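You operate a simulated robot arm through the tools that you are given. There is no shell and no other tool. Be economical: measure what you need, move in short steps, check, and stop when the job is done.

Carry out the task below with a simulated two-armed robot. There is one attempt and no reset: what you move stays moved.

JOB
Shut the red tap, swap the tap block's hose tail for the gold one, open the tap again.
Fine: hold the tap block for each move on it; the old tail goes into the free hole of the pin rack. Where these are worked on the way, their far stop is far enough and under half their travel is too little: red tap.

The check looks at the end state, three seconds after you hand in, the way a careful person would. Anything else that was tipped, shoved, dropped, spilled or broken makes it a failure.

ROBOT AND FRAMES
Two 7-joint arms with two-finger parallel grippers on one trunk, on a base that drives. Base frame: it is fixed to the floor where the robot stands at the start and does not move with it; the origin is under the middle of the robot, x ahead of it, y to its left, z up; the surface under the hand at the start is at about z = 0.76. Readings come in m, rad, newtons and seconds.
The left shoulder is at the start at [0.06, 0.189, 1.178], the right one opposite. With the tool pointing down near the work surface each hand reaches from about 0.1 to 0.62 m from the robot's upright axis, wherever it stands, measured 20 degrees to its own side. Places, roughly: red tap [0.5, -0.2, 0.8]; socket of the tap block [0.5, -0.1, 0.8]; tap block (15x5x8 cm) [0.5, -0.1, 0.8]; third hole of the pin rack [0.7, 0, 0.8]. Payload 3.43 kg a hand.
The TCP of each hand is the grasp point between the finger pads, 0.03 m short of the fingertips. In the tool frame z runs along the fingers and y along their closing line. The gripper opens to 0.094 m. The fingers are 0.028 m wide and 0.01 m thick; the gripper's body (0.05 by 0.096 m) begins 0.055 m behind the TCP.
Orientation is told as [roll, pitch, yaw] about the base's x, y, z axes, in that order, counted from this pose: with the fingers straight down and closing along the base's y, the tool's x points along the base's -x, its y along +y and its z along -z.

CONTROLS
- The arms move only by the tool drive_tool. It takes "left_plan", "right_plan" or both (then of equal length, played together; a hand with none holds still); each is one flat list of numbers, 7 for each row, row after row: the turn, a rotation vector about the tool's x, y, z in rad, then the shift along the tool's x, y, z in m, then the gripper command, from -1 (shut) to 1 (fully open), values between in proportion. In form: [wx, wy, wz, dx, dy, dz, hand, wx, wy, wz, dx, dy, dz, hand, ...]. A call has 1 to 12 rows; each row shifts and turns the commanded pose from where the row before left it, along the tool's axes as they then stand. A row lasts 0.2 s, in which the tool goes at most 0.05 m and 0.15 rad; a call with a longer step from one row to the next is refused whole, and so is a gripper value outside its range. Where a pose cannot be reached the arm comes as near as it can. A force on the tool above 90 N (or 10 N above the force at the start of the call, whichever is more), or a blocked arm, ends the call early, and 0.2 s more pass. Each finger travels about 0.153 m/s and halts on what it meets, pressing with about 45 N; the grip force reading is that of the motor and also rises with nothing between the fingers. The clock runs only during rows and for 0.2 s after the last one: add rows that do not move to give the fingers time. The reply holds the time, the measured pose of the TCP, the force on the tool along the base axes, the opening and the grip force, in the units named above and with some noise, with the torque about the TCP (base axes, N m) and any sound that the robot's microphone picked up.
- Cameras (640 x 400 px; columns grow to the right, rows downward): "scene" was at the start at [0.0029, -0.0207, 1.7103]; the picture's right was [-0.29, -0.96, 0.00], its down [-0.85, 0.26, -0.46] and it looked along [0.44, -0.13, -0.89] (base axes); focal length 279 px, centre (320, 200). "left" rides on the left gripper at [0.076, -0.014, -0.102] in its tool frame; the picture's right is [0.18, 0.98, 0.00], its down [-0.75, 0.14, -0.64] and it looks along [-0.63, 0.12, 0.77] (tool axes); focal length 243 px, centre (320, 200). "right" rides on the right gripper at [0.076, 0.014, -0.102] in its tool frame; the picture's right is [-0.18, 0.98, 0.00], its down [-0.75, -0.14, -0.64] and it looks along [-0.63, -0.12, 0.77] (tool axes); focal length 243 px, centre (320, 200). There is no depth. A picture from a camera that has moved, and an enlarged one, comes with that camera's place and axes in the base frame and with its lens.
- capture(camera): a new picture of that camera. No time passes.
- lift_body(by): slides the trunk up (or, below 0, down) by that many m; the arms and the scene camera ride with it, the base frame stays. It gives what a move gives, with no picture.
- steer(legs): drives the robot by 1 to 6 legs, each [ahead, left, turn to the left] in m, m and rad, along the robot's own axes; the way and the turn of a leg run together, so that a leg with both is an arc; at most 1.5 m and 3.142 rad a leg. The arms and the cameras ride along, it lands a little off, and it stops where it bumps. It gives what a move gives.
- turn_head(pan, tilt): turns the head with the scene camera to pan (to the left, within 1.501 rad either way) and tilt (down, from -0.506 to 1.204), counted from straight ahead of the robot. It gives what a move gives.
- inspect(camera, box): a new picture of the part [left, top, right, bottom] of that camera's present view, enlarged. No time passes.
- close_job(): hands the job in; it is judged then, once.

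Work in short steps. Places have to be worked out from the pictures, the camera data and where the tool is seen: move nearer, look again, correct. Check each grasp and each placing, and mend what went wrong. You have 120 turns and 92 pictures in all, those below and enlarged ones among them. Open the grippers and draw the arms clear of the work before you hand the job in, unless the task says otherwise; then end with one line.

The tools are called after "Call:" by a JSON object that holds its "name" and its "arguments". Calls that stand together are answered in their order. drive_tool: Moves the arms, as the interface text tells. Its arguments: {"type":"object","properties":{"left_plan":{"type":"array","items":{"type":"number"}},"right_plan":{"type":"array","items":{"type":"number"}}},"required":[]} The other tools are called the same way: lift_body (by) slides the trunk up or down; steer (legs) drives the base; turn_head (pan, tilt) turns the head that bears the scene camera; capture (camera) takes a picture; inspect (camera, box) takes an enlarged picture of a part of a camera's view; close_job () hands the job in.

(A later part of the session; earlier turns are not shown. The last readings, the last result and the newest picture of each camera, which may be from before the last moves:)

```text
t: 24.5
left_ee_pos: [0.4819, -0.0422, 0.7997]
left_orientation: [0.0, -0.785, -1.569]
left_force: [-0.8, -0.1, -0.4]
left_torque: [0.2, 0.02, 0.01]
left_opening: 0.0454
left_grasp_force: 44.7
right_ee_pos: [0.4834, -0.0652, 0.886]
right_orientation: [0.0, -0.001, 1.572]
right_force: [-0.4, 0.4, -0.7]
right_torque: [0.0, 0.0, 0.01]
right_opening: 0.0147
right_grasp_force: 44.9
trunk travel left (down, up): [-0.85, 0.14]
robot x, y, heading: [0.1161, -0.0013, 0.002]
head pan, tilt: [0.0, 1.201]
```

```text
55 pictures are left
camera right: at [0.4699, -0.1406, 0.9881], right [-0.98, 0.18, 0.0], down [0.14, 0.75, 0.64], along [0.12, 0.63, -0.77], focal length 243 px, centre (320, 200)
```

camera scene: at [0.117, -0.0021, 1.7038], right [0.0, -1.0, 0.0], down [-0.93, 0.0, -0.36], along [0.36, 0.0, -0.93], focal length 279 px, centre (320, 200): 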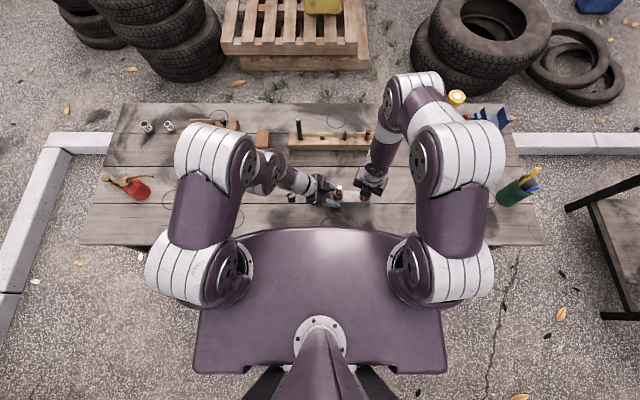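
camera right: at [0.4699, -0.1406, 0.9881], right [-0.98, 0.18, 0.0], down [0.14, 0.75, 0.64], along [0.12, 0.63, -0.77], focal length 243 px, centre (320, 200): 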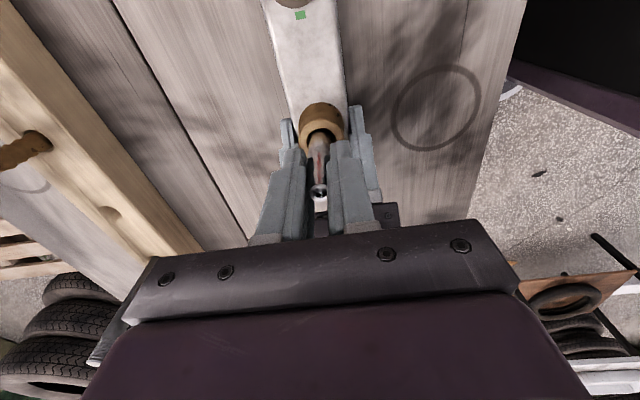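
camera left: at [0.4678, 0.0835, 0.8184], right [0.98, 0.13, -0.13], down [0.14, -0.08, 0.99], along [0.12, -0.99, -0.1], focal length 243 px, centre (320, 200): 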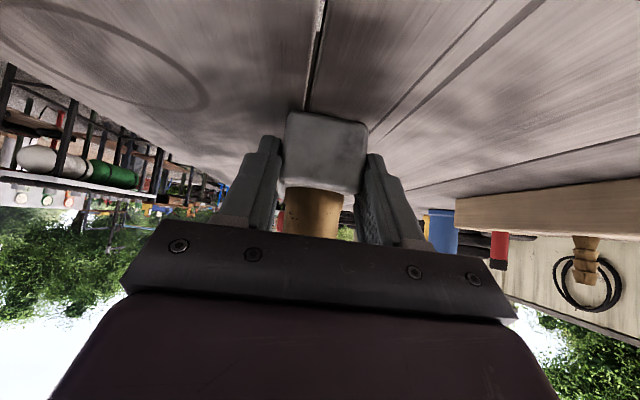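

The tail (14.7 mm) lifts with no resistance. I raise it another 0.1 m clear of the socket.

Call:
{"name": "drive_tool", "arguments": {"right_plan": [0, 0, 0, 0, 0, -0.015, -1, 0, 0, 0, 0, 0, -0.02, -1, 0, 0, 0, 0, 0, -0.02, -1, 0, 0, 0, 0, 0, -0.025, -1, 0, 0, 0, 0, 0, -0.025, -1]}}

Call:
{"name": "capture", "arguments": {"camera": "right"}}

Call:
{"name": "capture", "arguments": {"camera": "scene"}}

Call:
{"name": "inspect", "arguments": {"camera": "scene", "box": [300, 170, 380, 220]}}

```text
t: 25.7
left_ee_pos: [0.4817, -0.042, 0.7999]
left_orientation: [0.002, -0.785, -1.57]
left_force: [0.3, 0.5, -0.1]
left_torque: [0.23, -0.05, -0.02]
left_opening: 0.0459
left_grasp_force: 44.6
right_ee_pos: [0.4823, -0.0635, 0.9885]
right_orientation: [0.001, -0.002, 1.572]
right_force: [-0.7, -0.5, -0.5]
right_torque: [0.0, -0.03, 0.0]
right_opening: 0.015
right_grasp_force: 44.7
trunk travel left (down, up): [-0.85, 0.14]
robot x, y, heading: [0.1189, 0.0013, -0.002]
head pan, tilt: [0.0, 1.201]
```

```text
54 pictures are left
camera right: at [0.4683, -0.1394, 1.093], right [-0.98, 0.18, 0.0], down [0.14, 0.75, 0.64], along [0.12, 0.63, -0.77], focal length 243 px, centre (320, 200)
```

right: 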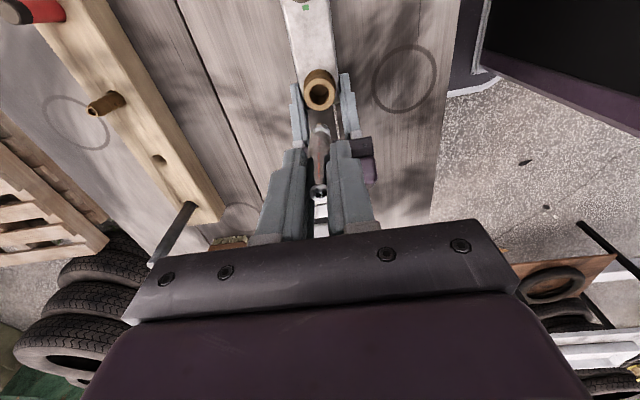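

```text
53 pictures are left
camera scene: at [0.1164, -0.0024, 1.7037], right [0.0, -1.0, 0.0], down [-0.93, 0.0, -0.36], along [0.36, 0.0, -0.93], focal length 279 px, centre (320, 200)
```

scene: 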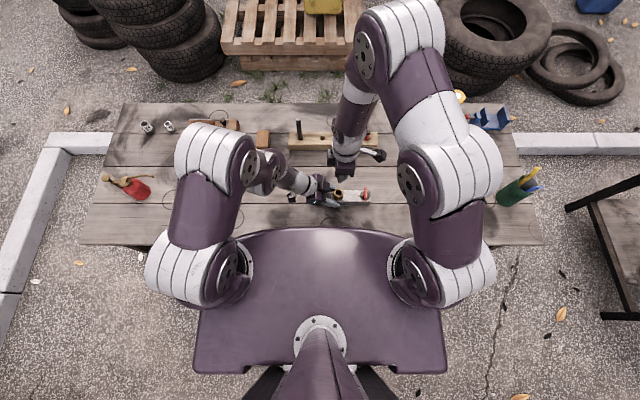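

```text
8.00 times, centred on (340, 195) of scene
camera zoom: at [0.1164, -0.0024, 1.7037], right [0.0, -1.0, 0.0], down [-0.93, 0.0, -0.36], along [0.36, 0.0, -0.93], focal length 2235 px, centre (160, 240)
```

zoom: 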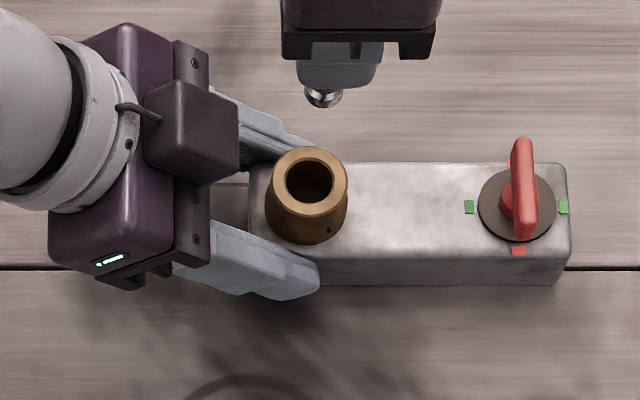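

The tail is out, about 8.3 cm long with its bottom 7.8 cm below the TCP. The free hole is at about (0.720, -0.010), so I carry the tail above it at the present height.

Call:
{"name": "drive_tool", "arguments": {"right_plan": [0, 0, 0, -0.009, -0.0397, 0, -1, 0, 0, 0, -0.009, -0.0397, 0, -1, 0, 0, 0, -0.009, -0.0397, 0, -1, 0, 0, 0, -0.009, -0.0397, 0, -1, 0, 0, 0, -0.009, -0.0397, 0, -1, 0, 0, 0, -0.009, -0.0397, 0, -1, 0, 0, 0, 0, 0, 0, -1]}}

Call:
{"name": "capture", "arguments": {"camera": "right"}}

Call:
{"name": "inspect", "arguments": {"camera": "scene", "box": [270, 100, 398, 180]}}

```text
t: 27.3
left_ee_pos: [0.4807, -0.0435, 0.8]
left_orientation: [0.0, -0.786, -1.568]
left_force: [-0.6, -0.2, -0.6]
left_torque: [0.23, -0.03, 0.0]
left_opening: 0.0459
left_grasp_force: 45.0
right_ee_pos: [0.7115, -0.0134, 0.9897]
right_orientation: [0.0, 0.0, 1.571]
right_force: [-0.3, -0.6, -0.7]
right_torque: [0.01, 0.0, -0.01]
right_opening: 0.0148
right_grasp_force: 45.3
right hand out of reach, approached as far as the arm can: row 6
trunk travel left (down, up): [-0.85, 0.14]
robot x, y, heading: [0.1182, 0.0002, 0.003]
head pan, tilt: [0.0, 1.201]
```

```text
51 pictures are left
camera right: at [0.6972, -0.0887, 1.0928], right [-0.98, 0.18, 0.0], down [0.14, 0.75, 0.64], along [0.12, 0.63, -0.77], focal length 243 px, centre (320, 200)
```

right: 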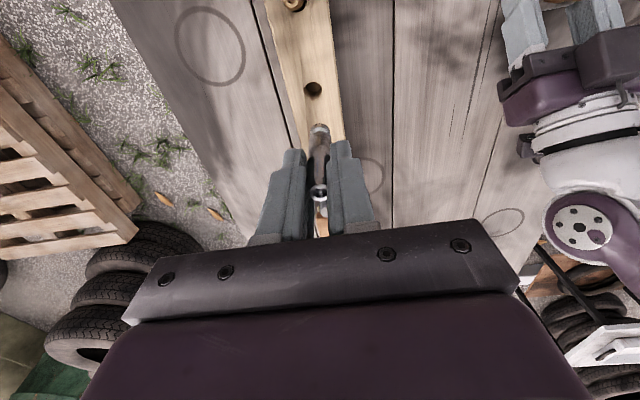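

```text
5.00 times, centred on (334, 140) of scene
camera zoom: at [0.1163, -0.0025, 1.7037], right [0.0, -1.0, 0.0], down [-0.93, 0.0, -0.36], along [0.36, 0.0, -0.93], focal length 1397 px, centre (250, 500)
```

zoom: 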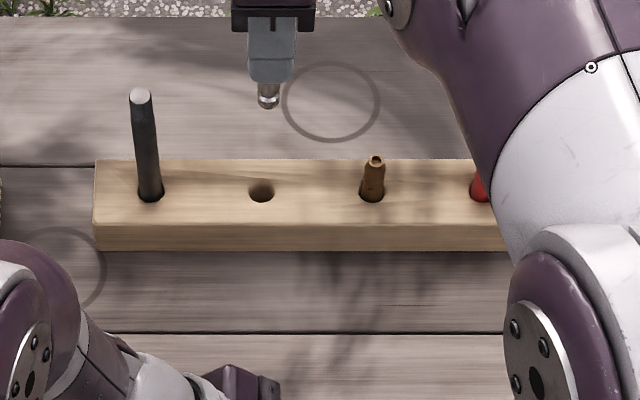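

The right arm is at its reach limit at x≈0.7115 and the hole is at (0.719, -0.011). I release the block, back the left hand off and drive forward 5 cm. I will hold the block again for later moves on it.

Call:
{"name": "drive_tool", "arguments": {"left_plan": [0, 0, 0, 0, 0, 0, 1, 0, 0, 0, 0, 0, 0, 1, 0, 0, 0, 0, 0, -0.03, 1, 0, 0, 0, 0, 0, -0.04, 1, 0, 0, 0, 0, 0, -0.04, 1]}}

Call:
{"name": "steer", "arguments": {"legs": [[0.05, 0, 0]]}}

Call:
{"name": "capture", "arguments": {"camera": "scene"}}

```text
t: 28.5
left_ee_pos: [0.482, 0.0343, 0.8785]
left_orientation: [-0.002, -0.785, -1.569]
left_force: [-0.1, 0.2, 0.2]
left_torque: [0.0, -0.01, 0.0]
left_opening: 0.0938
left_grasp_force: 0.1
right_ee_pos: [0.7098, -0.0118, 0.9904]
right_orientation: [0.001, -0.001, 1.571]
right_force: [-0.7, -1.0, -0.8]
right_torque: [0.03, -0.02, -0.04]
right_opening: 0.0149
right_grasp_force: 45.1
trunk travel left (down, up): [-0.85, 0.14]
robot x, y, heading: [0.1201, 0.0008, -0.0]
head pan, tilt: [0.0, 1.201]
```

```text
t: 29.5
left_ee_pos: [0.5297, 0.0339, 0.8787]
left_orientation: [0.005, -0.785, -1.57]
left_force: [-0.6, 1.2, 0.6]
left_torque: [0.01, 0.01, 0.01]
left_opening: 0.0942
left_grasp_force: 0.0
right_ee_pos: [0.7572, -0.012, 0.9934]
right_orientation: [-0.004, 0.0, 1.573]
right_force: [-1.1, -0.4, 0.2]
right_torque: [0.0, -0.02, -0.02]
right_opening: 0.0148
right_grasp_force: 45.3
trunk travel left (down, up): [-0.85, 0.14]
robot x, y, heading: [0.1679, -0.0002, 0.003]
head pan, tilt: [0.0, 1.201]
```

```text
49 pictures are left
camera scene: at [0.1614, -0.002, 1.7039], right [0.0, -1.0, 0.0], down [-0.93, 0.0, -0.36], along [0.36, 0.0, -0.93], focal length 279 px, centre (320, 200)
```

scene: 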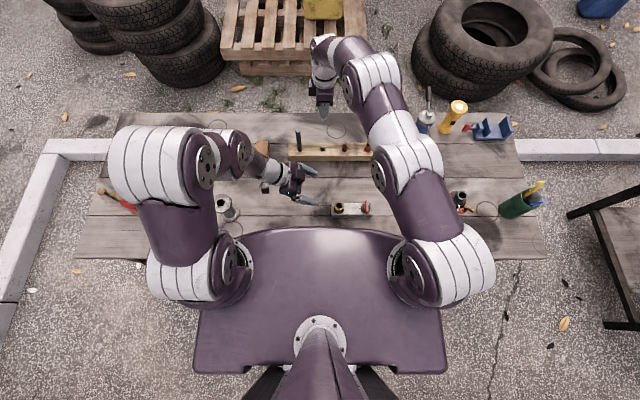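

The drive went through. I bring the tail over the hole at (0.719, -0.011) and lower it until its bottom is about 2 cm above the rack.

Call:
{"name": "drive_tool", "arguments": {"right_plan": [0, 0, 0, 0, 0.019, 0, -1, 0, 0, 0, 0, 0.019, 0, -1, 0, 0, 0, 0, 0, 0.03, -1, 0, 0, 0, 0, 0, 0.03, -1, 0, 0, 0, 0, 0, 0.03, -1, 0, 0, 0, 0, 0, 0, -1]}}

Call:
{"name": "capture", "arguments": {"camera": "right"}}

Call:
{"name": "inspect", "arguments": {"camera": "scene", "box": [280, 110, 376, 170]}}

```text
t: 30.9
left_ee_pos: [0.5319, 0.0329, 0.8783]
left_orientation: [-0.003, -0.786, -1.568]
left_force: [0.3, -0.1, 0.1]
left_torque: [0.0, 0.02, 0.0]
left_opening: 0.0939
left_grasp_force: 0.0
right_ee_pos: [0.7229, -0.0121, 0.8996]
right_orientation: [-0.001, 0.0, 1.573]
right_force: [1.2, 0.3, -0.8]
right_torque: [-0.01, 0.0, 0.02]
right_opening: 0.0151
right_grasp_force: 44.6
trunk travel left (down, up): [-0.85, 0.14]
robot x, y, heading: [0.1677, 0.0025, 0.007]
head pan, tilt: [0.0, 1.201]
```

```text
48 pictures are left
camera right: at [0.7089, -0.0886, 1.0028], right [-0.98, 0.18, 0.0], down [0.14, 0.75, 0.64], along [0.12, 0.63, -0.77], focal length 243 px, centre (320, 200)
```

right: 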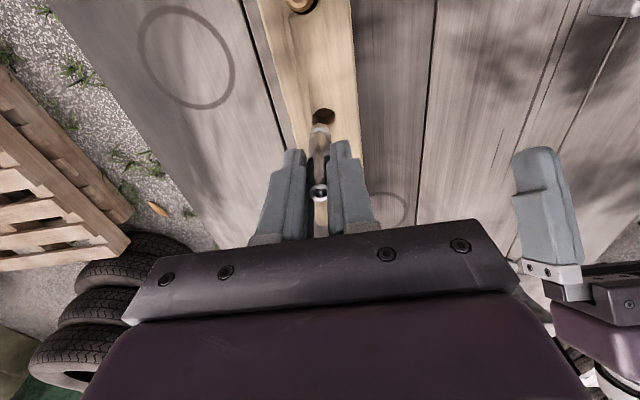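

```text
6.67 times, centred on (328, 140) of scene
camera zoom: at [0.1661, -0.0021, 1.7038], right [0.0, -1.0, 0.0], down [-0.93, 0.0, -0.36], along [0.36, 0.0, -0.93], focal length 1863 px, centre (267, 600)
```

zoom: 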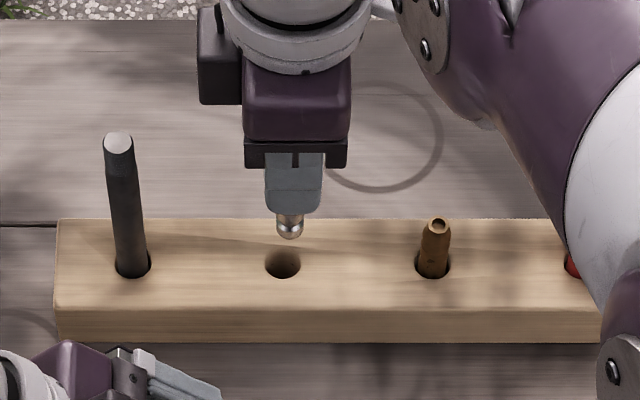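

The tip is about 4 mm too far in x and 2 mm short in y. I correct that, lower 12 mm and check again.

Call:
{"name": "drive_tool", "arguments": {"right_plan": [0, 0, 0, -0.002, 0.004, 0, -1, 0, 0, 0, 0, 0, 0.012, -1]}}

Call:
{"name": "inspect", "arguments": {"camera": "right", "box": [240, 70, 400, 170]}}

Call:
{"name": "inspect", "arguments": {"camera": "scene", "box": [296, 130, 344, 160]}}

```text
t: 31.5
left_ee_pos: [0.5316, 0.0336, 0.8774]
left_orientation: [-0.003, -0.786, -1.569]
left_force: [-1.1, -0.2, 0.4]
left_torque: [-0.02, -0.01, -0.02]
left_opening: 0.0941
left_grasp_force: 0.1
right_ee_pos: [0.717, -0.0115, 0.8892]
right_orientation: [0.001, -0.001, 1.573]
right_force: [0.2, -0.2, 0.1]
right_torque: [0.02, 0.03, 0.02]
right_opening: 0.0148
right_grasp_force: 44.9
trunk travel left (down, up): [-0.85, 0.14]
robot x, y, heading: [0.1649, -0.0004, 0.001]
head pan, tilt: [0.0, 1.201]
```

```text
4.00 times, centred on (320, 120) of right
camera zoom: at [0.705, -0.0868, 0.991], right [-0.98, 0.18, 0.0], down [0.14, 0.75, 0.64], along [0.12, 0.63, -0.77], focal length 970 px, centre (320, 520)
```

zoom: 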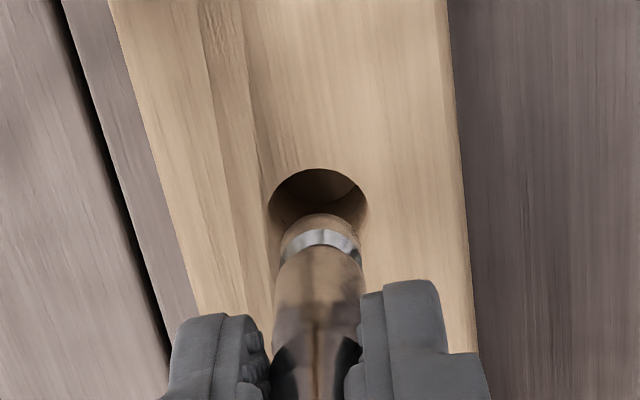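

```text
13.33 times, centred on (320, 145) of scene
camera zoom: at [0.1663, -0.0022, 1.7038], right [0.0, -1.0, 0.0], down [-0.93, 0.0, -0.36], along [0.36, 0.0, -0.93], focal length 3726 px, centre (320, 933)
```

zoom: 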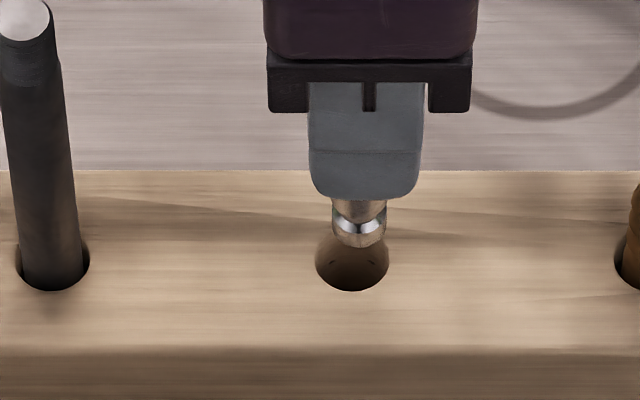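

The tip is nearly centred and needs about 1.5 mm more in +y. I lower it into the hole gently.

Call:
{"name": "drive_tool", "arguments": {"right_plan": [0, 0, 0, -0.0015, 0, 0, -1, 0, 0, 0, 0, 0, 0.008, -1, 0, 0, 0, 0, 0, 0.008, -1, 0, 0, 0, 0, 0, 0.006, -1]}}

Call:
{"name": "inspect", "arguments": {"camera": "right", "box": [240, 70, 400, 170]}}

Call:
{"name": "inspect", "arguments": {"camera": "scene", "box": [296, 130, 344, 160]}}

```text
t: 32.5
left_ee_pos: [0.5321, 0.0338, 0.8787]
left_orientation: [-0.002, -0.783, -1.57]
left_force: [-1.2, -0.1, 0.2]
left_torque: [0.02, 0.0, -0.01]
left_opening: 0.0939
left_grasp_force: 0.1
right_ee_pos: [0.7177, -0.0101, 0.8667]
right_orientation: [0.0, 0.0, 1.573]
right_force: [-0.6, -0.8, -0.3]
right_torque: [-0.01, -0.01, 0.01]
right_opening: 0.015
right_grasp_force: 45.0
trunk travel left (down, up): [-0.85, 0.14]
robot x, y, heading: [0.1672, -0.0002, -0.0]
head pan, tilt: [0.0, 1.201]
```

```text
4.00 times, centred on (320, 120) of right
camera zoom: at [0.7042, -0.0842, 0.9688], right [-0.98, 0.18, 0.0], down [0.14, 0.75, 0.64], along [0.12, 0.63, -0.77], focal length 970 px, centre (320, 520)
```

zoom: 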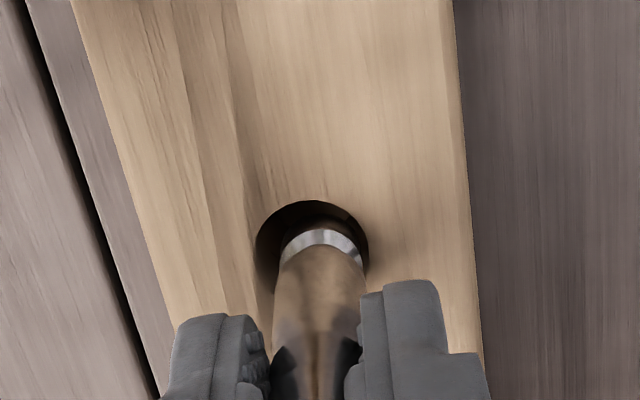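

```text
13.33 times, centred on (320, 145) of scene
camera zoom: at [0.1661, -0.002, 1.7038], right [0.0, -1.0, 0.0], down [-0.93, 0.0, -0.36], along [0.36, 0.0, -0.93], focal length 3726 px, centre (320, 933)
```

zoom: 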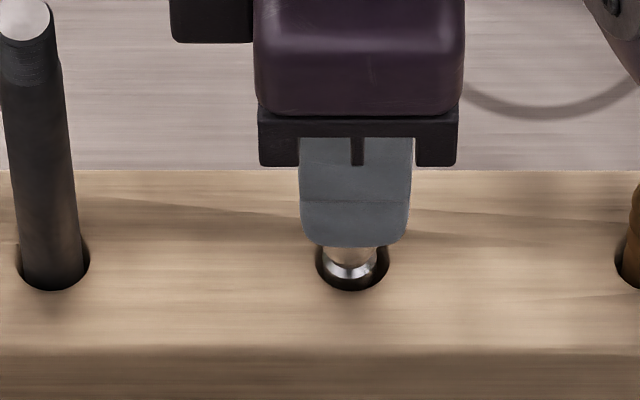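

The tail is entering the hole cleanly with no force. I nudge +1 mm in x and continue down until it meets the bottom.

Call:
{"name": "drive_tool", "arguments": {"right_plan": [0, 0, 0, 0, -0.001, 0.005, -1, 0, 0, 0, 0, 0, 0.005, -1, 0, 0, 0, 0, 0, 0.005, -1, 0, 0, 0, 0, 0, 0.005, -1, 0, 0, 0, 0, 0, 0.004, -1]}}

Call:
{"name": "inspect", "arguments": {"camera": "right", "box": [240, 70, 400, 170]}}

```text
t: 33.7
left_ee_pos: [0.5318, 0.0337, 0.8775]
left_orientation: [-0.002, -0.786, -1.569]
left_force: [0.8, -0.1, 0.1]
left_torque: [0.0, -0.02, 0.0]
left_opening: 0.094
left_grasp_force: 0.0
right_ee_pos: [0.7191, -0.009, 0.8416]
right_orientation: [-0.001, 0.001, 1.572]
right_force: [0.1, -0.8, -0.8]
right_torque: [0.03, -0.02, -0.01]
right_opening: 0.015
right_grasp_force: 45.1
trunk travel left (down, up): [-0.85, 0.14]
robot x, y, heading: [0.1712, 0.003, -0.002]
head pan, tilt: [0.0, 1.201]
```

```text
4.00 times, centred on (320, 120) of right
camera zoom: at [0.7051, -0.0853, 0.9447], right [-0.98, 0.18, 0.0], down [0.14, 0.75, 0.64], along [0.12, 0.63, -0.77], focal length 970 px, centre (320, 520)
```

zoom: 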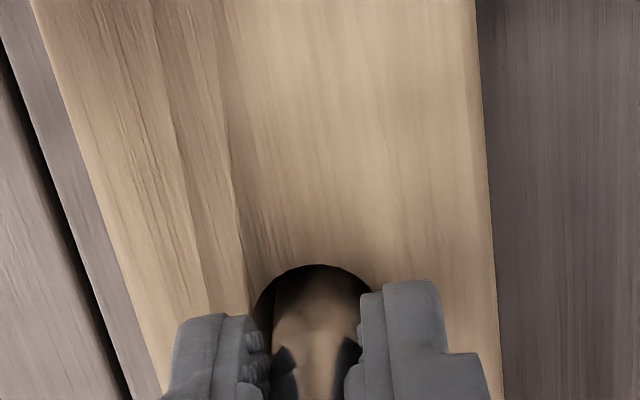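

There is still no contact. I lower up to 6 mm more with small steps.

Call:
{"name": "drive_tool", "arguments": {"right_plan": [0, 0, 0, 0, 0, 0.003, -1, 0, 0, 0, 0, 0, 0.003, -1]}}

```text
t: 34.3
left_ee_pos: [0.5317, 0.0344, 0.8782]
left_orientation: [-0.002, -0.785, -1.569]
left_force: [-0.6, 0.2, 0.4]
left_torque: [0.02, -0.04, -0.03]
left_opening: 0.094
left_grasp_force: 0.1
right_ee_pos: [0.72, -0.0092, 0.8368]
right_orientation: [-0.001, -0.001, 1.573]
right_force: [0.0, -0.6, -1.1]
right_torque: [-0.03, -0.01, -0.03]
right_opening: 0.0146
right_grasp_force: 44.8
trunk travel left (down, up): [-0.85, 0.14]
robot x, y, heading: [0.1681, -0.0014, 0.001]
head pan, tilt: [0.0, 1.201]
```

The fingertips are about 6 mm above the rack top and the tail is deep in the hole. I release it, opening moderately, and check how it settles.

Call:
{"name": "drive_tool", "arguments": {"right_plan": [0, 0, 0, 0, 0, 0, -0.5, 0, 0, 0, 0, 0, 0, -0.3, 0, 0, 0, 0, 0, 0, -0.3]}}

Call:
{"name": "capture", "arguments": {"camera": "right"}}

```text
t: 35.1
left_ee_pos: [0.5309, 0.0342, 0.8776]
left_orientation: [0.0, -0.785, -1.568]
left_force: [0.7, 1.3, -0.9]
left_torque: [-0.01, -0.01, 0.0]
left_opening: 0.0939
left_grasp_force: 0.0
right_ee_pos: [0.72, -0.0085, 0.8367]
right_orientation: [-0.001, 0.0, 1.573]
right_force: [0.0, 0.3, 0.5]
right_torque: [0.01, 0.03, 0.0]
right_opening: 0.0329
right_grasp_force: 0.0
trunk travel left (down, up): [-0.85, 0.14]
robot x, y, heading: [0.1698, 0.0015, -0.004]
head pan, tilt: [0.0, 1.201]
```

```text
41 pictures are left
camera right: at [0.7054, -0.0849, 0.9392], right [-0.98, 0.18, 0.0], down [0.14, 0.75, 0.64], along [0.12, 0.63, -0.77], focal length 243 px, centre (320, 200)
```

right: 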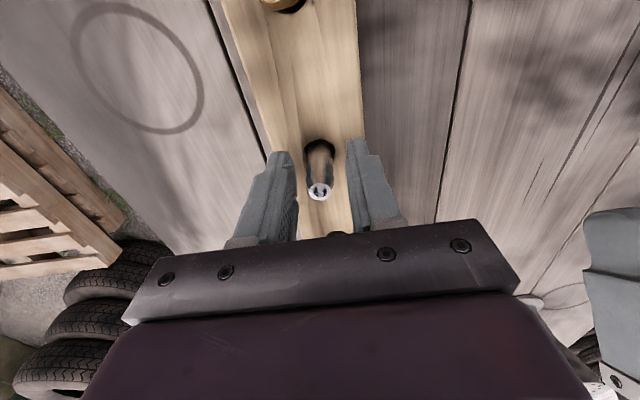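

The tail stands in the hole. I rise 0.11 m and move over the gold tail near (0.718, -0.092).

Call:
{"name": "drive_tool", "arguments": {"right_plan": [0, 0, 0, 0, 0, -0.02, -0.3, 0, 0, 0, 0, 0, -0.045, -0.3, 0, 0, 0, 0, 0, -0.045, -0.3, 0, 0, 0, 0.041, 0.001, 0, -0.3, 0, 0, 0, 0.041, 0, 0, -0.3]}}

Call:
{"name": "capture", "arguments": {"camera": "right"}}

Call:
{"name": "inspect", "arguments": {"camera": "scene", "box": [280, 115, 376, 175]}}

```text
t: 36.3
left_ee_pos: [0.5318, 0.0327, 0.8786]
left_orientation: [-0.003, -0.783, -1.569]
left_force: [0.8, 0.2, 0.1]
left_torque: [0.02, 0.0, -0.01]
left_opening: 0.0939
left_grasp_force: 0.1
right_ee_pos: [0.7173, -0.0932, 0.9431]
right_orientation: [0.0, -0.001, 1.575]
right_force: [0.2, -0.2, 0.2]
right_torque: [-0.01, -0.01, 0.01]
right_opening: 0.0327
right_grasp_force: 0.0
trunk travel left (down, up): [-0.85, 0.14]
robot x, y, heading: [0.1702, -0.0041, 0.001]
head pan, tilt: [0.0, 1.201]
```

```text
40 pictures are left
camera right: at [0.7043, -0.1691, 1.0465], right [-0.98, 0.18, 0.0], down [0.14, 0.75, 0.64], along [0.12, 0.63, -0.77], focal length 243 px, centre (320, 200)
```

right: 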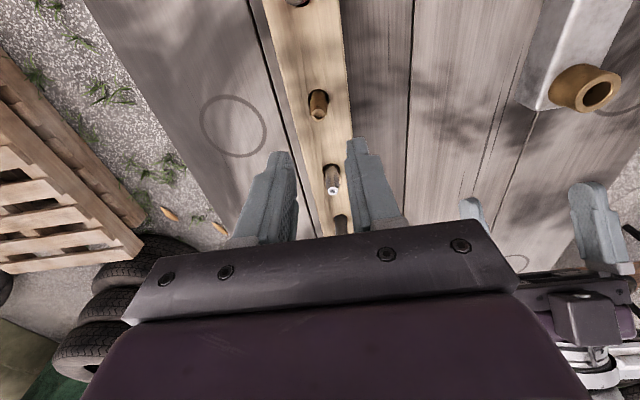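

```text
6.67 times, centred on (328, 145) of scene
camera zoom: at [0.1658, -0.0037, 1.7038], right [0.0, -1.0, 0.0], down [-0.93, 0.0, -0.36], along [0.36, 0.0, -0.93], focal length 1863 px, centre (267, 567)
```

zoom: 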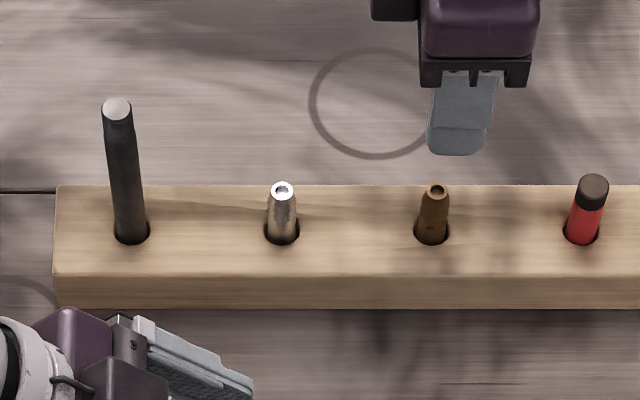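

The old tail stands properly in the rack. The gold tail is at about (0.718, -0.094) with its top at z≈0.845, so I descend over it.

Call:
{"name": "drive_tool", "arguments": {"right_plan": [0, 0, 0, 0.001, -0.001, 0.02, -0.3, 0, 0, 0, 0, 0, 0.02, -0.3, 0, 0, 0, 0, 0, 0.02, -0.3, 0, 0, 0, 0, 0, 0.02, -0.3]}}

Call:
{"name": "capture", "arguments": {"camera": "right"}}

```text
t: 37.3
left_ee_pos: [0.5308, 0.033, 0.8777]
left_orientation: [-0.002, -0.786, -1.568]
left_force: [0.1, 0.4, 1.0]
left_torque: [-0.02, 0.0, 0.02]
left_opening: 0.0941
left_grasp_force: 0.0
right_ee_pos: [0.7194, -0.0927, 0.8647]
right_orientation: [0.0, 0.001, 1.574]
right_force: [0.0, 0.5, 0.1]
right_torque: [0.02, 0.01, 0.0]
right_opening: 0.033
right_grasp_force: 0.1
trunk travel left (down, up): [-0.85, 0.14]
robot x, y, heading: [0.1671, -0.003, 0.0]
head pan, tilt: [0.0, 1.201]
```

```text
38 pictures are left
camera right: at [0.7064, -0.1684, 0.9675], right [-0.98, 0.18, 0.0], down [0.14, 0.75, 0.64], along [0.12, 0.63, -0.77], focal length 243 px, centre (320, 200)
```

right: 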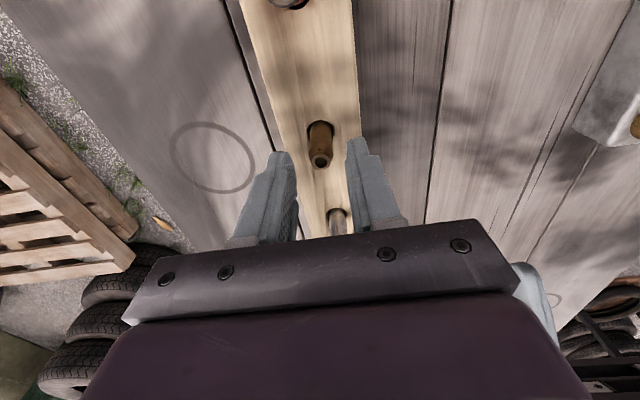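

The gold tail is between the fingers. I shift 3 mm in -y, lower 24 mm and close.

Call:
{"name": "drive_tool", "arguments": {"right_plan": [0, 0, 0, 0.003, 0, 0.012, -0.3, 0, 0, 0, 0, 0, 0.012, -0.3, 0, 0, 0, 0, 0, 0, -1, 0, 0, 0, 0, 0, 0, -1, 0, 0, 0, 0, 0, 0, -1]}}

Call:
{"name": "capture", "arguments": {"camera": "right"}}

```text
t: 38.5
left_ee_pos: [0.531, 0.0342, 0.8773]
left_orientation: [-0.002, -0.785, -1.569]
left_force: [-1.3, 0.5, 0.1]
left_torque: [0.03, -0.02, -0.01]
left_opening: 0.0939
left_grasp_force: 0.1
right_ee_pos: [0.7187, -0.0935, 0.842]
right_orientation: [0.0, -0.001, 1.573]
right_force: [0.3, 0.3, -0.3]
right_torque: [0.0, -0.05, 0.02]
right_opening: 0.015
right_grasp_force: 44.7
trunk travel left (down, up): [-0.85, 0.14]
robot x, y, heading: [0.169, -0.0011, 0.005]
head pan, tilt: [0.0, 1.201]
```

```text
37 pictures are left
camera right: at [0.7057, -0.1704, 0.9444], right [-0.98, 0.18, 0.0], down [0.14, 0.75, 0.64], along [0.12, 0.63, -0.77], focal length 243 px, centre (320, 200)
```

right: 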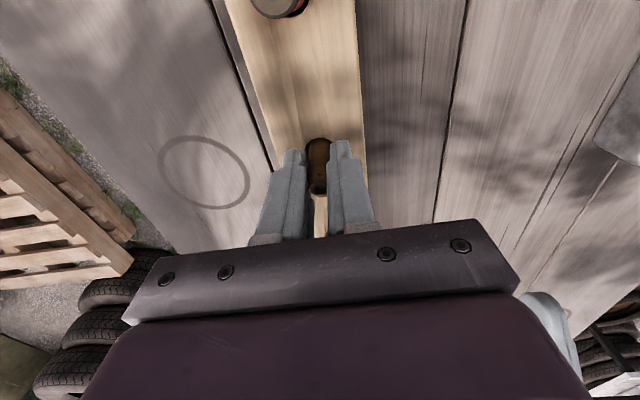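

The gold tail is gripped (0.015). I lift it straight up while the left hand shifts back to x≈0.482 in front of the block's end.

Call:
{"name": "drive_tool", "arguments": {"right_plan": [0, 0, 0, 0, 0, -0.01, -1, 0, 0, 0, 0, 0, -0.025, -1, 0, 0, 0, 0, 0, -0.04, -1, 0, 0, 0, 0, 0, -0.04, -1, 0, 0, 0, 0, 0, -0.035, -1], "left_plan": [0, 0, 0, 0, 0, 0, 1, 0, 0, 0, 0, -0.012, 0, 1, 0, 0, 0, 0, -0.012, 0, 1, 0, 0, 0, 0, -0.012, 0, 1, 0, 0, 0, 0, -0.0125, 0, 1]}}

Call:
{"name": "capture", "arguments": {"camera": "left"}}

Call:
{"name": "inspect", "arguments": {"camera": "scene", "box": [270, 120, 398, 220]}}

Call:
{"name": "capture", "arguments": {"camera": "right"}}

```text
t: 39.7
left_ee_pos: [0.4826, 0.0347, 0.8803]
left_orientation: [-0.001, -0.786, -1.569]
left_force: [-0.4, 0.5, 0.5]
left_torque: [-0.01, 0.01, 0.03]
left_opening: 0.0937
left_grasp_force: 0.1
right_ee_pos: [0.7201, -0.0955, 0.9931]
right_orientation: [0.0, 0.0, 1.573]
right_force: [0.4, 0.0, -0.2]
right_torque: [0.0, -0.02, 0.0]
right_opening: 0.0147
right_grasp_force: 44.8
trunk travel left (down, up): [-0.85, 0.14]
robot x, y, heading: [0.167, 0.0033, 0.004]
head pan, tilt: [0.0, 1.201]
```

```text
36 pictures are left
camera left: at [0.4674, 0.1598, 0.8975], right [0.98, 0.13, -0.13], down [0.14, -0.08, 0.99], along [0.12, -0.99, -0.1], focal length 243 px, centre (320, 200)
```

left: 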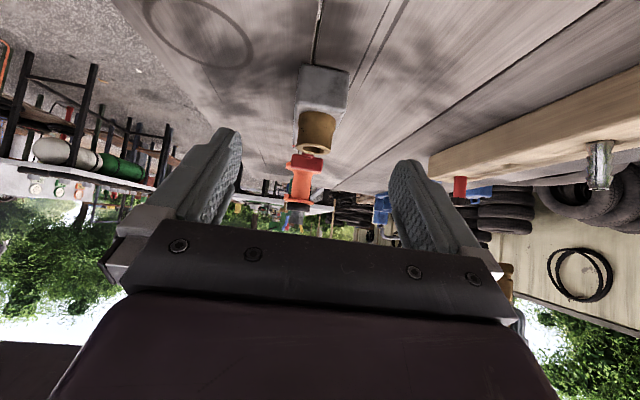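

```text
4.00 times, centred on (334, 170) of scene
camera zoom: at [0.1645, -0.002, 1.7037], right [0.0, -1.0, 0.0], down [-0.93, 0.0, -0.36], along [0.36, 0.0, -0.93], focal length 1118 px, centre (264, 320)
```

zoom: 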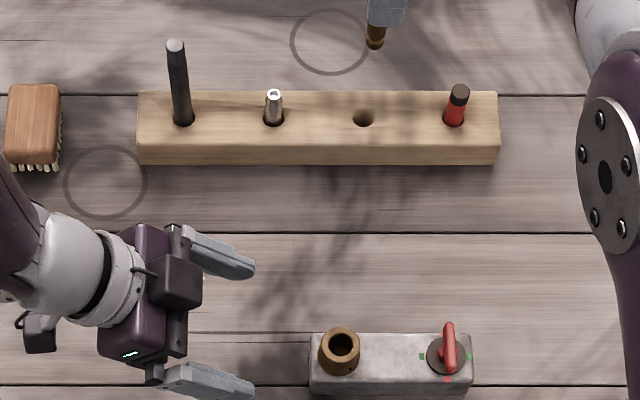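

```text
34 pictures are left
camera right: at [0.706, -0.1705, 1.0948], right [-0.98, 0.18, 0.0], down [0.14, 0.75, 0.64], along [0.12, 0.63, -0.77], focal length 243 px, centre (320, 200)
```

right: 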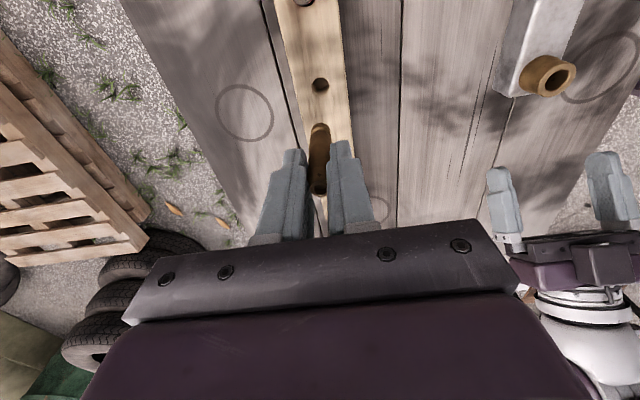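

The gold tail is out and the old tail stands in hole three. The block sits about 4 mm further in -y than before, so I hold it a little deeper this time, at y≈-0.051.

Call:
{"name": "drive_tool", "arguments": {"left_plan": [0, 0, 0, -0.0005, 0, 0.0238, 1, 0, 0, 0, -0.0005, 0, 0.0238, 1, 0, 0, 0, -0.0005, 0, 0.0238, 1, 0, 0, 0, -0.0005, 0, 0.0238, 1, 0, 0, 0, -0.0005, 0, 0.0236, 1, 0, 0, 0, 0, 0, 0, 1]}}

Call:
{"name": "inspect", "arguments": {"camera": "scene", "box": [300, 180, 396, 240]}}

```text
t: 41.1
left_ee_pos: [0.4828, -0.0526, 0.7958]
left_orientation: [-0.001, -0.786, -1.572]
left_force: [0.0, 0.1, 0.2]
left_torque: [0.01, 0.04, -0.05]
left_opening: 0.0943
left_grasp_force: 0.2
right_ee_pos: [0.7202, -0.0937, 0.9929]
right_orientation: [0.001, 0.0, 1.572]
right_force: [-0.8, -0.2, -1.1]
right_torque: [0.01, 0.0, 0.03]
right_opening: 0.0148
right_grasp_force: 44.7
trunk travel left (down, up): [-0.85, 0.14]
robot x, y, heading: [0.1681, -0.0039, 0.004]
head pan, tilt: [0.0, 1.201]
```

```text
6.67 times, centred on (348, 210) of scene
camera zoom: at [0.166, -0.0017, 1.7038], right [0.0, -1.0, 0.0], down [-0.93, 0.0, -0.36], along [0.36, 0.0, -0.93], focal length 1863 px, centre (133, 133)
```

zoom: 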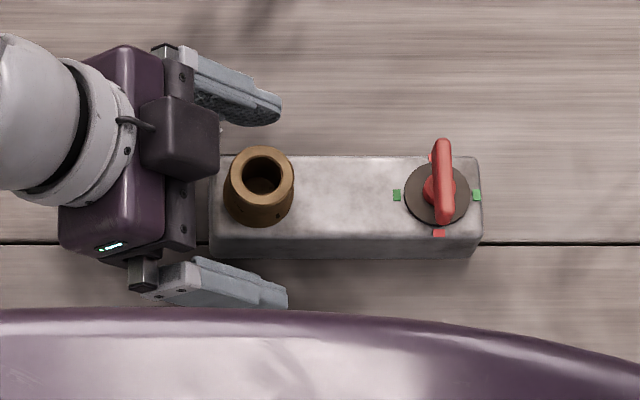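

The straddle looks right. I ease back about 4 mm for clearance to the right fingers and close.

Call:
{"name": "drive_tool", "arguments": {"left_plan": [0, 0, 0, 0.001, 0, -0.005, 1, 0, 0, 0, 0, 0, 0, -1, 0, 0, 0, 0, 0, 0, -1, 0, 0, 0, 0, 0, 0, -1]}}

Call:
{"name": "inspect", "arguments": {"camera": "scene", "box": [300, 180, 396, 240]}}

```text
t: 42.1
left_ee_pos: [0.4838, -0.047, 0.7992]
left_orientation: [0.0, -0.785, -1.569]
left_force: [-0.4, 1.0, 0.8]
left_torque: [-0.12, 0.06, -0.09]
left_opening: 0.0501
left_grasp_force: 45.4
right_ee_pos: [0.721, -0.0941, 0.9903]
right_orientation: [0.001, 0.0, 1.573]
right_force: [-0.3, -1.2, -0.7]
right_torque: [0.03, -0.02, -0.01]
right_opening: 0.015
right_grasp_force: 44.8
trunk travel left (down, up): [-0.85, 0.14]
robot x, y, heading: [0.1658, 0.0005, -0.003]
head pan, tilt: [0.0, 1.201]
```

```text
6.67 times, centred on (348, 210) of scene
camera zoom: at [0.166, -0.002, 1.7038], right [0.0, -1.0, 0.0], down [-0.93, 0.0, -0.36], along [0.36, 0.0, -0.93], focal length 1863 px, centre (133, 133)
```

zoom: 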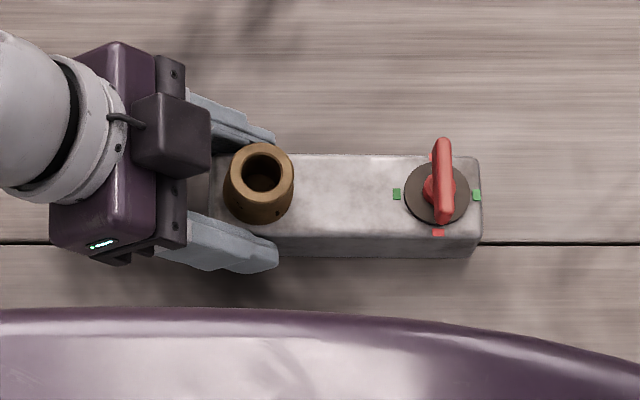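

The block is held well (0.0501). I carry the gold tail above the socket at about (0.4835, -0.066), high.

Call:
{"name": "drive_tool", "arguments": {"right_plan": [0, 0, 0, -0.00475, 0.0394, 0, -1, 0, 0, 0, -0.00475, 0.0394, 0, -1, 0, 0, 0, -0.00475, 0.0394, 0, -1, 0, 0, 0, -0.00475, 0.0394, 0, -1, 0, 0, 0, -0.00475, 0.0394, 0, -1, 0, 0, 0, -0.00475, 0.0394, 0, -1, 0, 0, 0, 0, 0, 0, -1]}}

Call:
{"name": "drive_tool", "arguments": {"right_plan": [0, 0, 0, 0, 0, 0.025, -1, 0, 0, 0, 0, 0, 0.02, -1, 0, 0, 0, 0, 0, 0.015, -1, 0, 0, 0, 0, 0, 0, -1]}}

Call:
{"name": "inspect", "arguments": {"camera": "right", "box": [240, 70, 400, 170]}}

Call:
{"name": "inspect", "arguments": {"camera": "scene", "box": [316, 190, 364, 220]}}

```text
t: 43.7
left_ee_pos: [0.4833, -0.048, 0.7985]
left_orientation: [-0.002, -0.785, -1.57]
left_force: [0.0, 0.4, -0.5]
left_torque: [-0.09, -0.04, -0.1]
left_opening: 0.0499
left_grasp_force: 44.7
right_ee_pos: [0.4852, -0.0657, 0.9887]
right_orientation: [0.0, -0.001, 1.572]
right_force: [0.9, 0.1, -1.0]
right_torque: [-0.01, 0.01, -0.02]
right_opening: 0.0147
right_grasp_force: 45.0
trunk travel left (down, up): [-0.85, 0.14]
robot x, y, heading: [0.1714, -0.0005, 0.009]
head pan, tilt: [0.0, 1.201]
```

```text
t: 44.7
left_ee_pos: [0.4832, -0.048, 0.7991]
left_orientation: [-0.002, -0.785, -1.57]
left_force: [0.5, 0.5, 0.4]
left_torque: [0.05, 0.01, 0.05]
left_opening: 0.0497
left_grasp_force: 45.2
right_ee_pos: [0.4832, -0.0667, 0.9321]
right_orientation: [0.0, 0.001, 1.573]
right_force: [1.0, -0.2, -0.4]
right_torque: [0.01, -0.02, -0.02]
right_opening: 0.0145
right_grasp_force: 45.2
trunk travel left (down, up): [-0.85, 0.14]
robot x, y, heading: [0.1677, -0.0009, 0.006]
head pan, tilt: [0.0, 1.201]
```

```text
4.00 times, centred on (320, 120) of right
camera zoom: at [0.4691, -0.1426, 1.0345], right [-0.98, 0.18, 0.0], down [0.14, 0.75, 0.64], along [0.12, 0.63, -0.77], focal length 970 px, centre (320, 520)
```

zoom: 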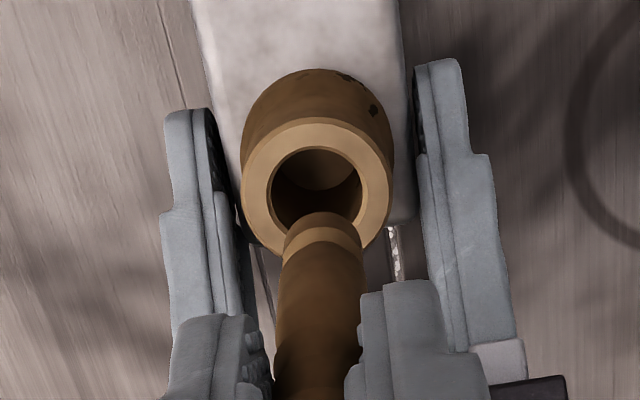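

```text
13.33 times, centred on (340, 205) of scene
camera zoom: at [0.166, -0.0022, 1.7038], right [0.0, -1.0, 0.0], down [-0.93, 0.0, -0.36], along [0.36, 0.0, -0.93], focal length 3726 px, centre (53, 133)
```

zoom: 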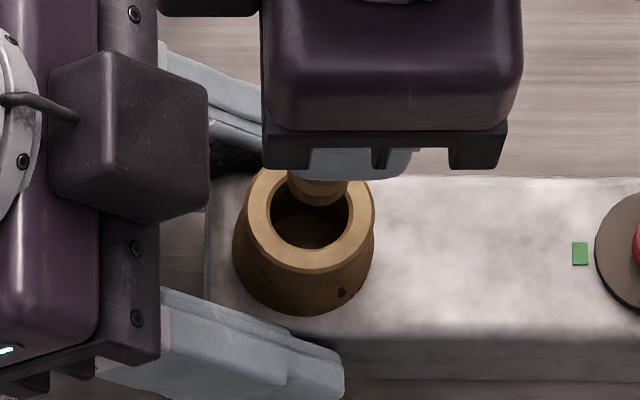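

Both views show the gold tail nearly centred, with the tip about 1.5 mm short in x. I correct that and lower slowly into the socket.

Call:
{"name": "drive_tool", "arguments": {"right_plan": [0, 0, 0, 0, -0.0015, 0.008, -1, 0, 0, 0, 0, 0, 0.008, -1, 0, 0, 0, 0, 0, 0.006, -1]}}

Call:
{"name": "inspect", "arguments": {"camera": "right", "box": [240, 70, 400, 170]}}

Call:
{"name": "inspect", "arguments": {"camera": "scene", "box": [316, 190, 364, 220]}}

```text
t: 45.5
left_ee_pos: [0.4852, -0.0478, 0.7985]
left_orientation: [-0.002, -0.786, -1.569]
left_force: [0.2, 0.3, 0.0]
left_torque: [-0.02, 0.03, -0.05]
left_opening: 0.0494
left_grasp_force: 45.3
right_ee_pos: [0.4843, -0.0666, 0.9099]
right_orientation: [-0.001, 0.001, 1.573]
right_force: [1.4, -0.3, -0.5]
right_torque: [-0.01, 0.02, -0.01]
right_opening: 0.0152
right_grasp_force: 44.7
trunk travel left (down, up): [-0.85, 0.14]
robot x, y, heading: [0.1672, 0.0048, 0.004]
head pan, tilt: [0.0, 1.201]
```

```text
4.00 times, centred on (320, 120) of right
camera zoom: at [0.471, -0.1423, 1.0126], right [-0.98, 0.18, 0.0], down [0.14, 0.75, 0.64], along [0.12, 0.63, -0.77], focal length 970 px, centre (320, 520)
```

zoom: 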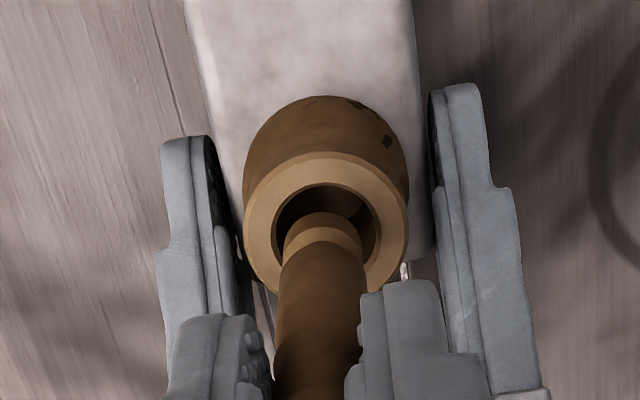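

```text
13.33 times, centred on (340, 205) of scene
camera zoom: at [0.1661, -0.0021, 1.7038], right [0.0, -1.0, 0.0], down [-0.93, 0.0, -0.36], along [0.36, 0.0, -0.93], focal length 3726 px, centre (53, 133)
```

zoom: 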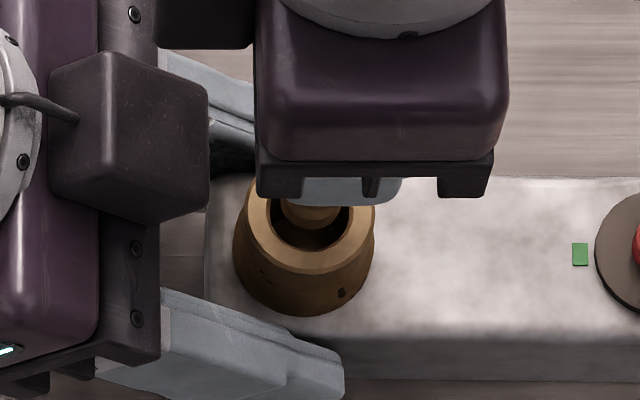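

It is well centred. I continue down toward the depth the old tail had (TCP z≈0.872).

Call:
{"name": "drive_tool", "arguments": {"right_plan": [0, 0, 0, 0, 0, 0.007, -1, 0, 0, 0, 0, 0, 0.007, -1, 0, 0, 0, 0, 0, 0.007, -1, 0, 0, 0, 0, 0, 0.006, -1, 0, 0, 0, 0, 0, 0.005, -1]}}

Call:
{"name": "inspect", "arguments": {"camera": "right", "box": [240, 70, 400, 170]}}

```text
t: 46.7
left_ee_pos: [0.4848, -0.0477, 0.7974]
left_orientation: [-0.003, -0.785, -1.569]
left_force: [0.5, -0.6, -0.7]
left_torque: [0.0, -0.03, -0.01]
left_opening: 0.0497
left_grasp_force: 44.9
right_ee_pos: [0.4842, -0.0664, 0.8784]
right_orientation: [0.0, 0.0, 1.572]
right_force: [-0.1, 0.4, -0.8]
right_torque: [-0.03, 0.0, 0.0]
right_opening: 0.015
right_grasp_force: 45.0
trunk travel left (down, up): [-0.85, 0.14]
robot x, y, heading: [0.1684, -0.0006, 0.003]
head pan, tilt: [0.0, 1.201]
```

```text
4.00 times, centred on (320, 120) of right
camera zoom: at [0.4711, -0.1421, 0.9809], right [-0.98, 0.18, 0.0], down [0.14, 0.75, 0.64], along [0.12, 0.63, -0.77], focal length 970 px, centre (320, 520)
```

zoom: 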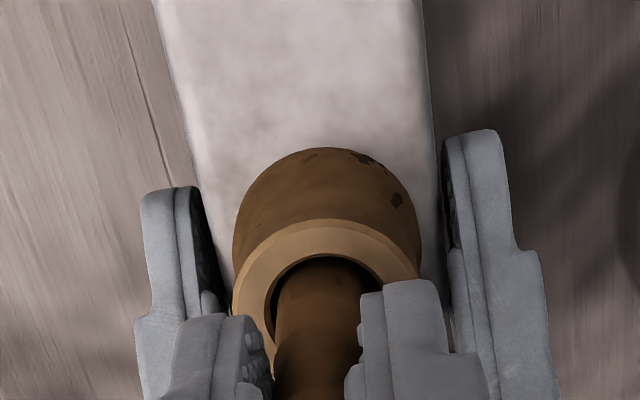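

There is no contact yet. I go down 8 mm more in small steps.

Call:
{"name": "drive_tool", "arguments": {"right_plan": [0, 0, 0, 0, 0, 0.003, -1, 0, 0, 0, 0, 0, 0.003, -1, 0, 0, 0, 0, 0, 0.002, -1]}}

```text
t: 47.5
left_ee_pos: [0.4836, -0.0488, 0.7985]
left_orientation: [-0.001, -0.783, -1.57]
left_force: [3.4, -0.1, -12.1]
left_torque: [0.63, -0.19, 0.03]
left_opening: 0.0499
left_grasp_force: 45.0
right_ee_pos: [0.4855, -0.0664, 0.8722]
right_orientation: [-0.005, -0.001, 1.573]
right_force: [1.8, -0.9, 35.3]
right_torque: [-0.01, -0.1, 0.01]
right_opening: 0.0146
right_grasp_force: 44.9
trunk travel left (down, up): [-0.85, 0.14]
robot x, y, heading: [0.1681, -0.0019, 0.002]
head pan, tilt: [0.0, 1.201]
```

It is seated: 35 N upward at TCP z≈0.872, the same depth as the old tail. I release it, rise and check.

Call:
{"name": "drive_tool", "arguments": {"right_plan": [0, 0, 0, 0, 0, -0.001, -1, 0, 0, 0, 0, 0, 0, -0.5, 0, 0, 0, 0, 0, 0, -0.3, 0, 0, 0, 0, 0, 0, -0.3, 0, 0, 0, 0, 0, -0.02, -0.3, 0, 0, 0, 0, 0, -0.04, -0.3, 0, 0, 0, 0, 0, -0.04, -0.3]}}

Call:
{"name": "capture", "arguments": {"camera": "right"}}

Call:
{"name": "inspect", "arguments": {"camera": "scene", "box": [300, 180, 396, 240]}}

```text
t: 49.1
left_ee_pos: [0.4828, -0.0482, 0.7981]
left_orientation: [0.0, -0.784, -1.57]
left_force: [0.9, -0.9, 1.7]
left_torque: [0.26, 0.01, 0.03]
left_opening: 0.0499
left_grasp_force: 45.1
right_ee_pos: [0.4858, -0.0662, 0.97]
right_orientation: [-0.001, 0.0, 1.572]
right_force: [-0.3, -0.1, 0.8]
right_torque: [0.03, 0.03, 0.0]
right_opening: 0.0329
right_grasp_force: 0.2
trunk travel left (down, up): [-0.85, 0.14]
robot x, y, heading: [0.1662, 0.0024, 0.005]
head pan, tilt: [0.0, 1.201]
```

```text
26 pictures are left
camera right: at [0.4721, -0.1427, 1.0724], right [-0.98, 0.18, 0.0], down [0.14, 0.75, 0.64], along [0.12, 0.63, -0.77], focal length 243 px, centre (320, 200)
```

right: 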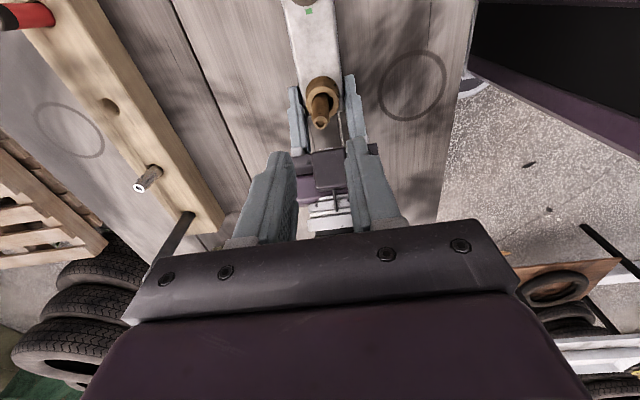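

```text
6.67 times, centred on (348, 210) of scene
camera zoom: at [0.1657, -0.0021, 1.7038], right [0.0, -1.0, 0.0], down [-0.93, 0.0, -0.36], along [0.36, 0.0, -0.93], focal length 1863 px, centre (133, 133)
```

zoom: 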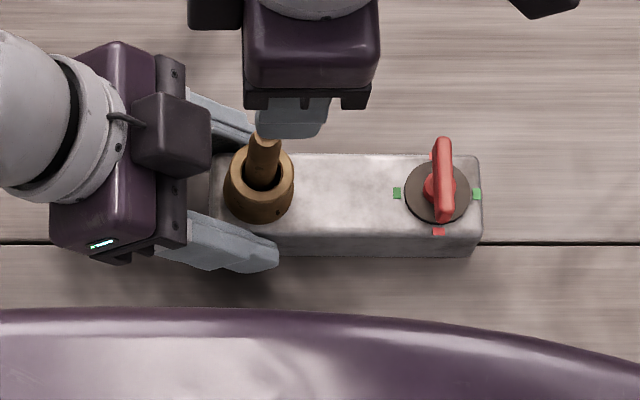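

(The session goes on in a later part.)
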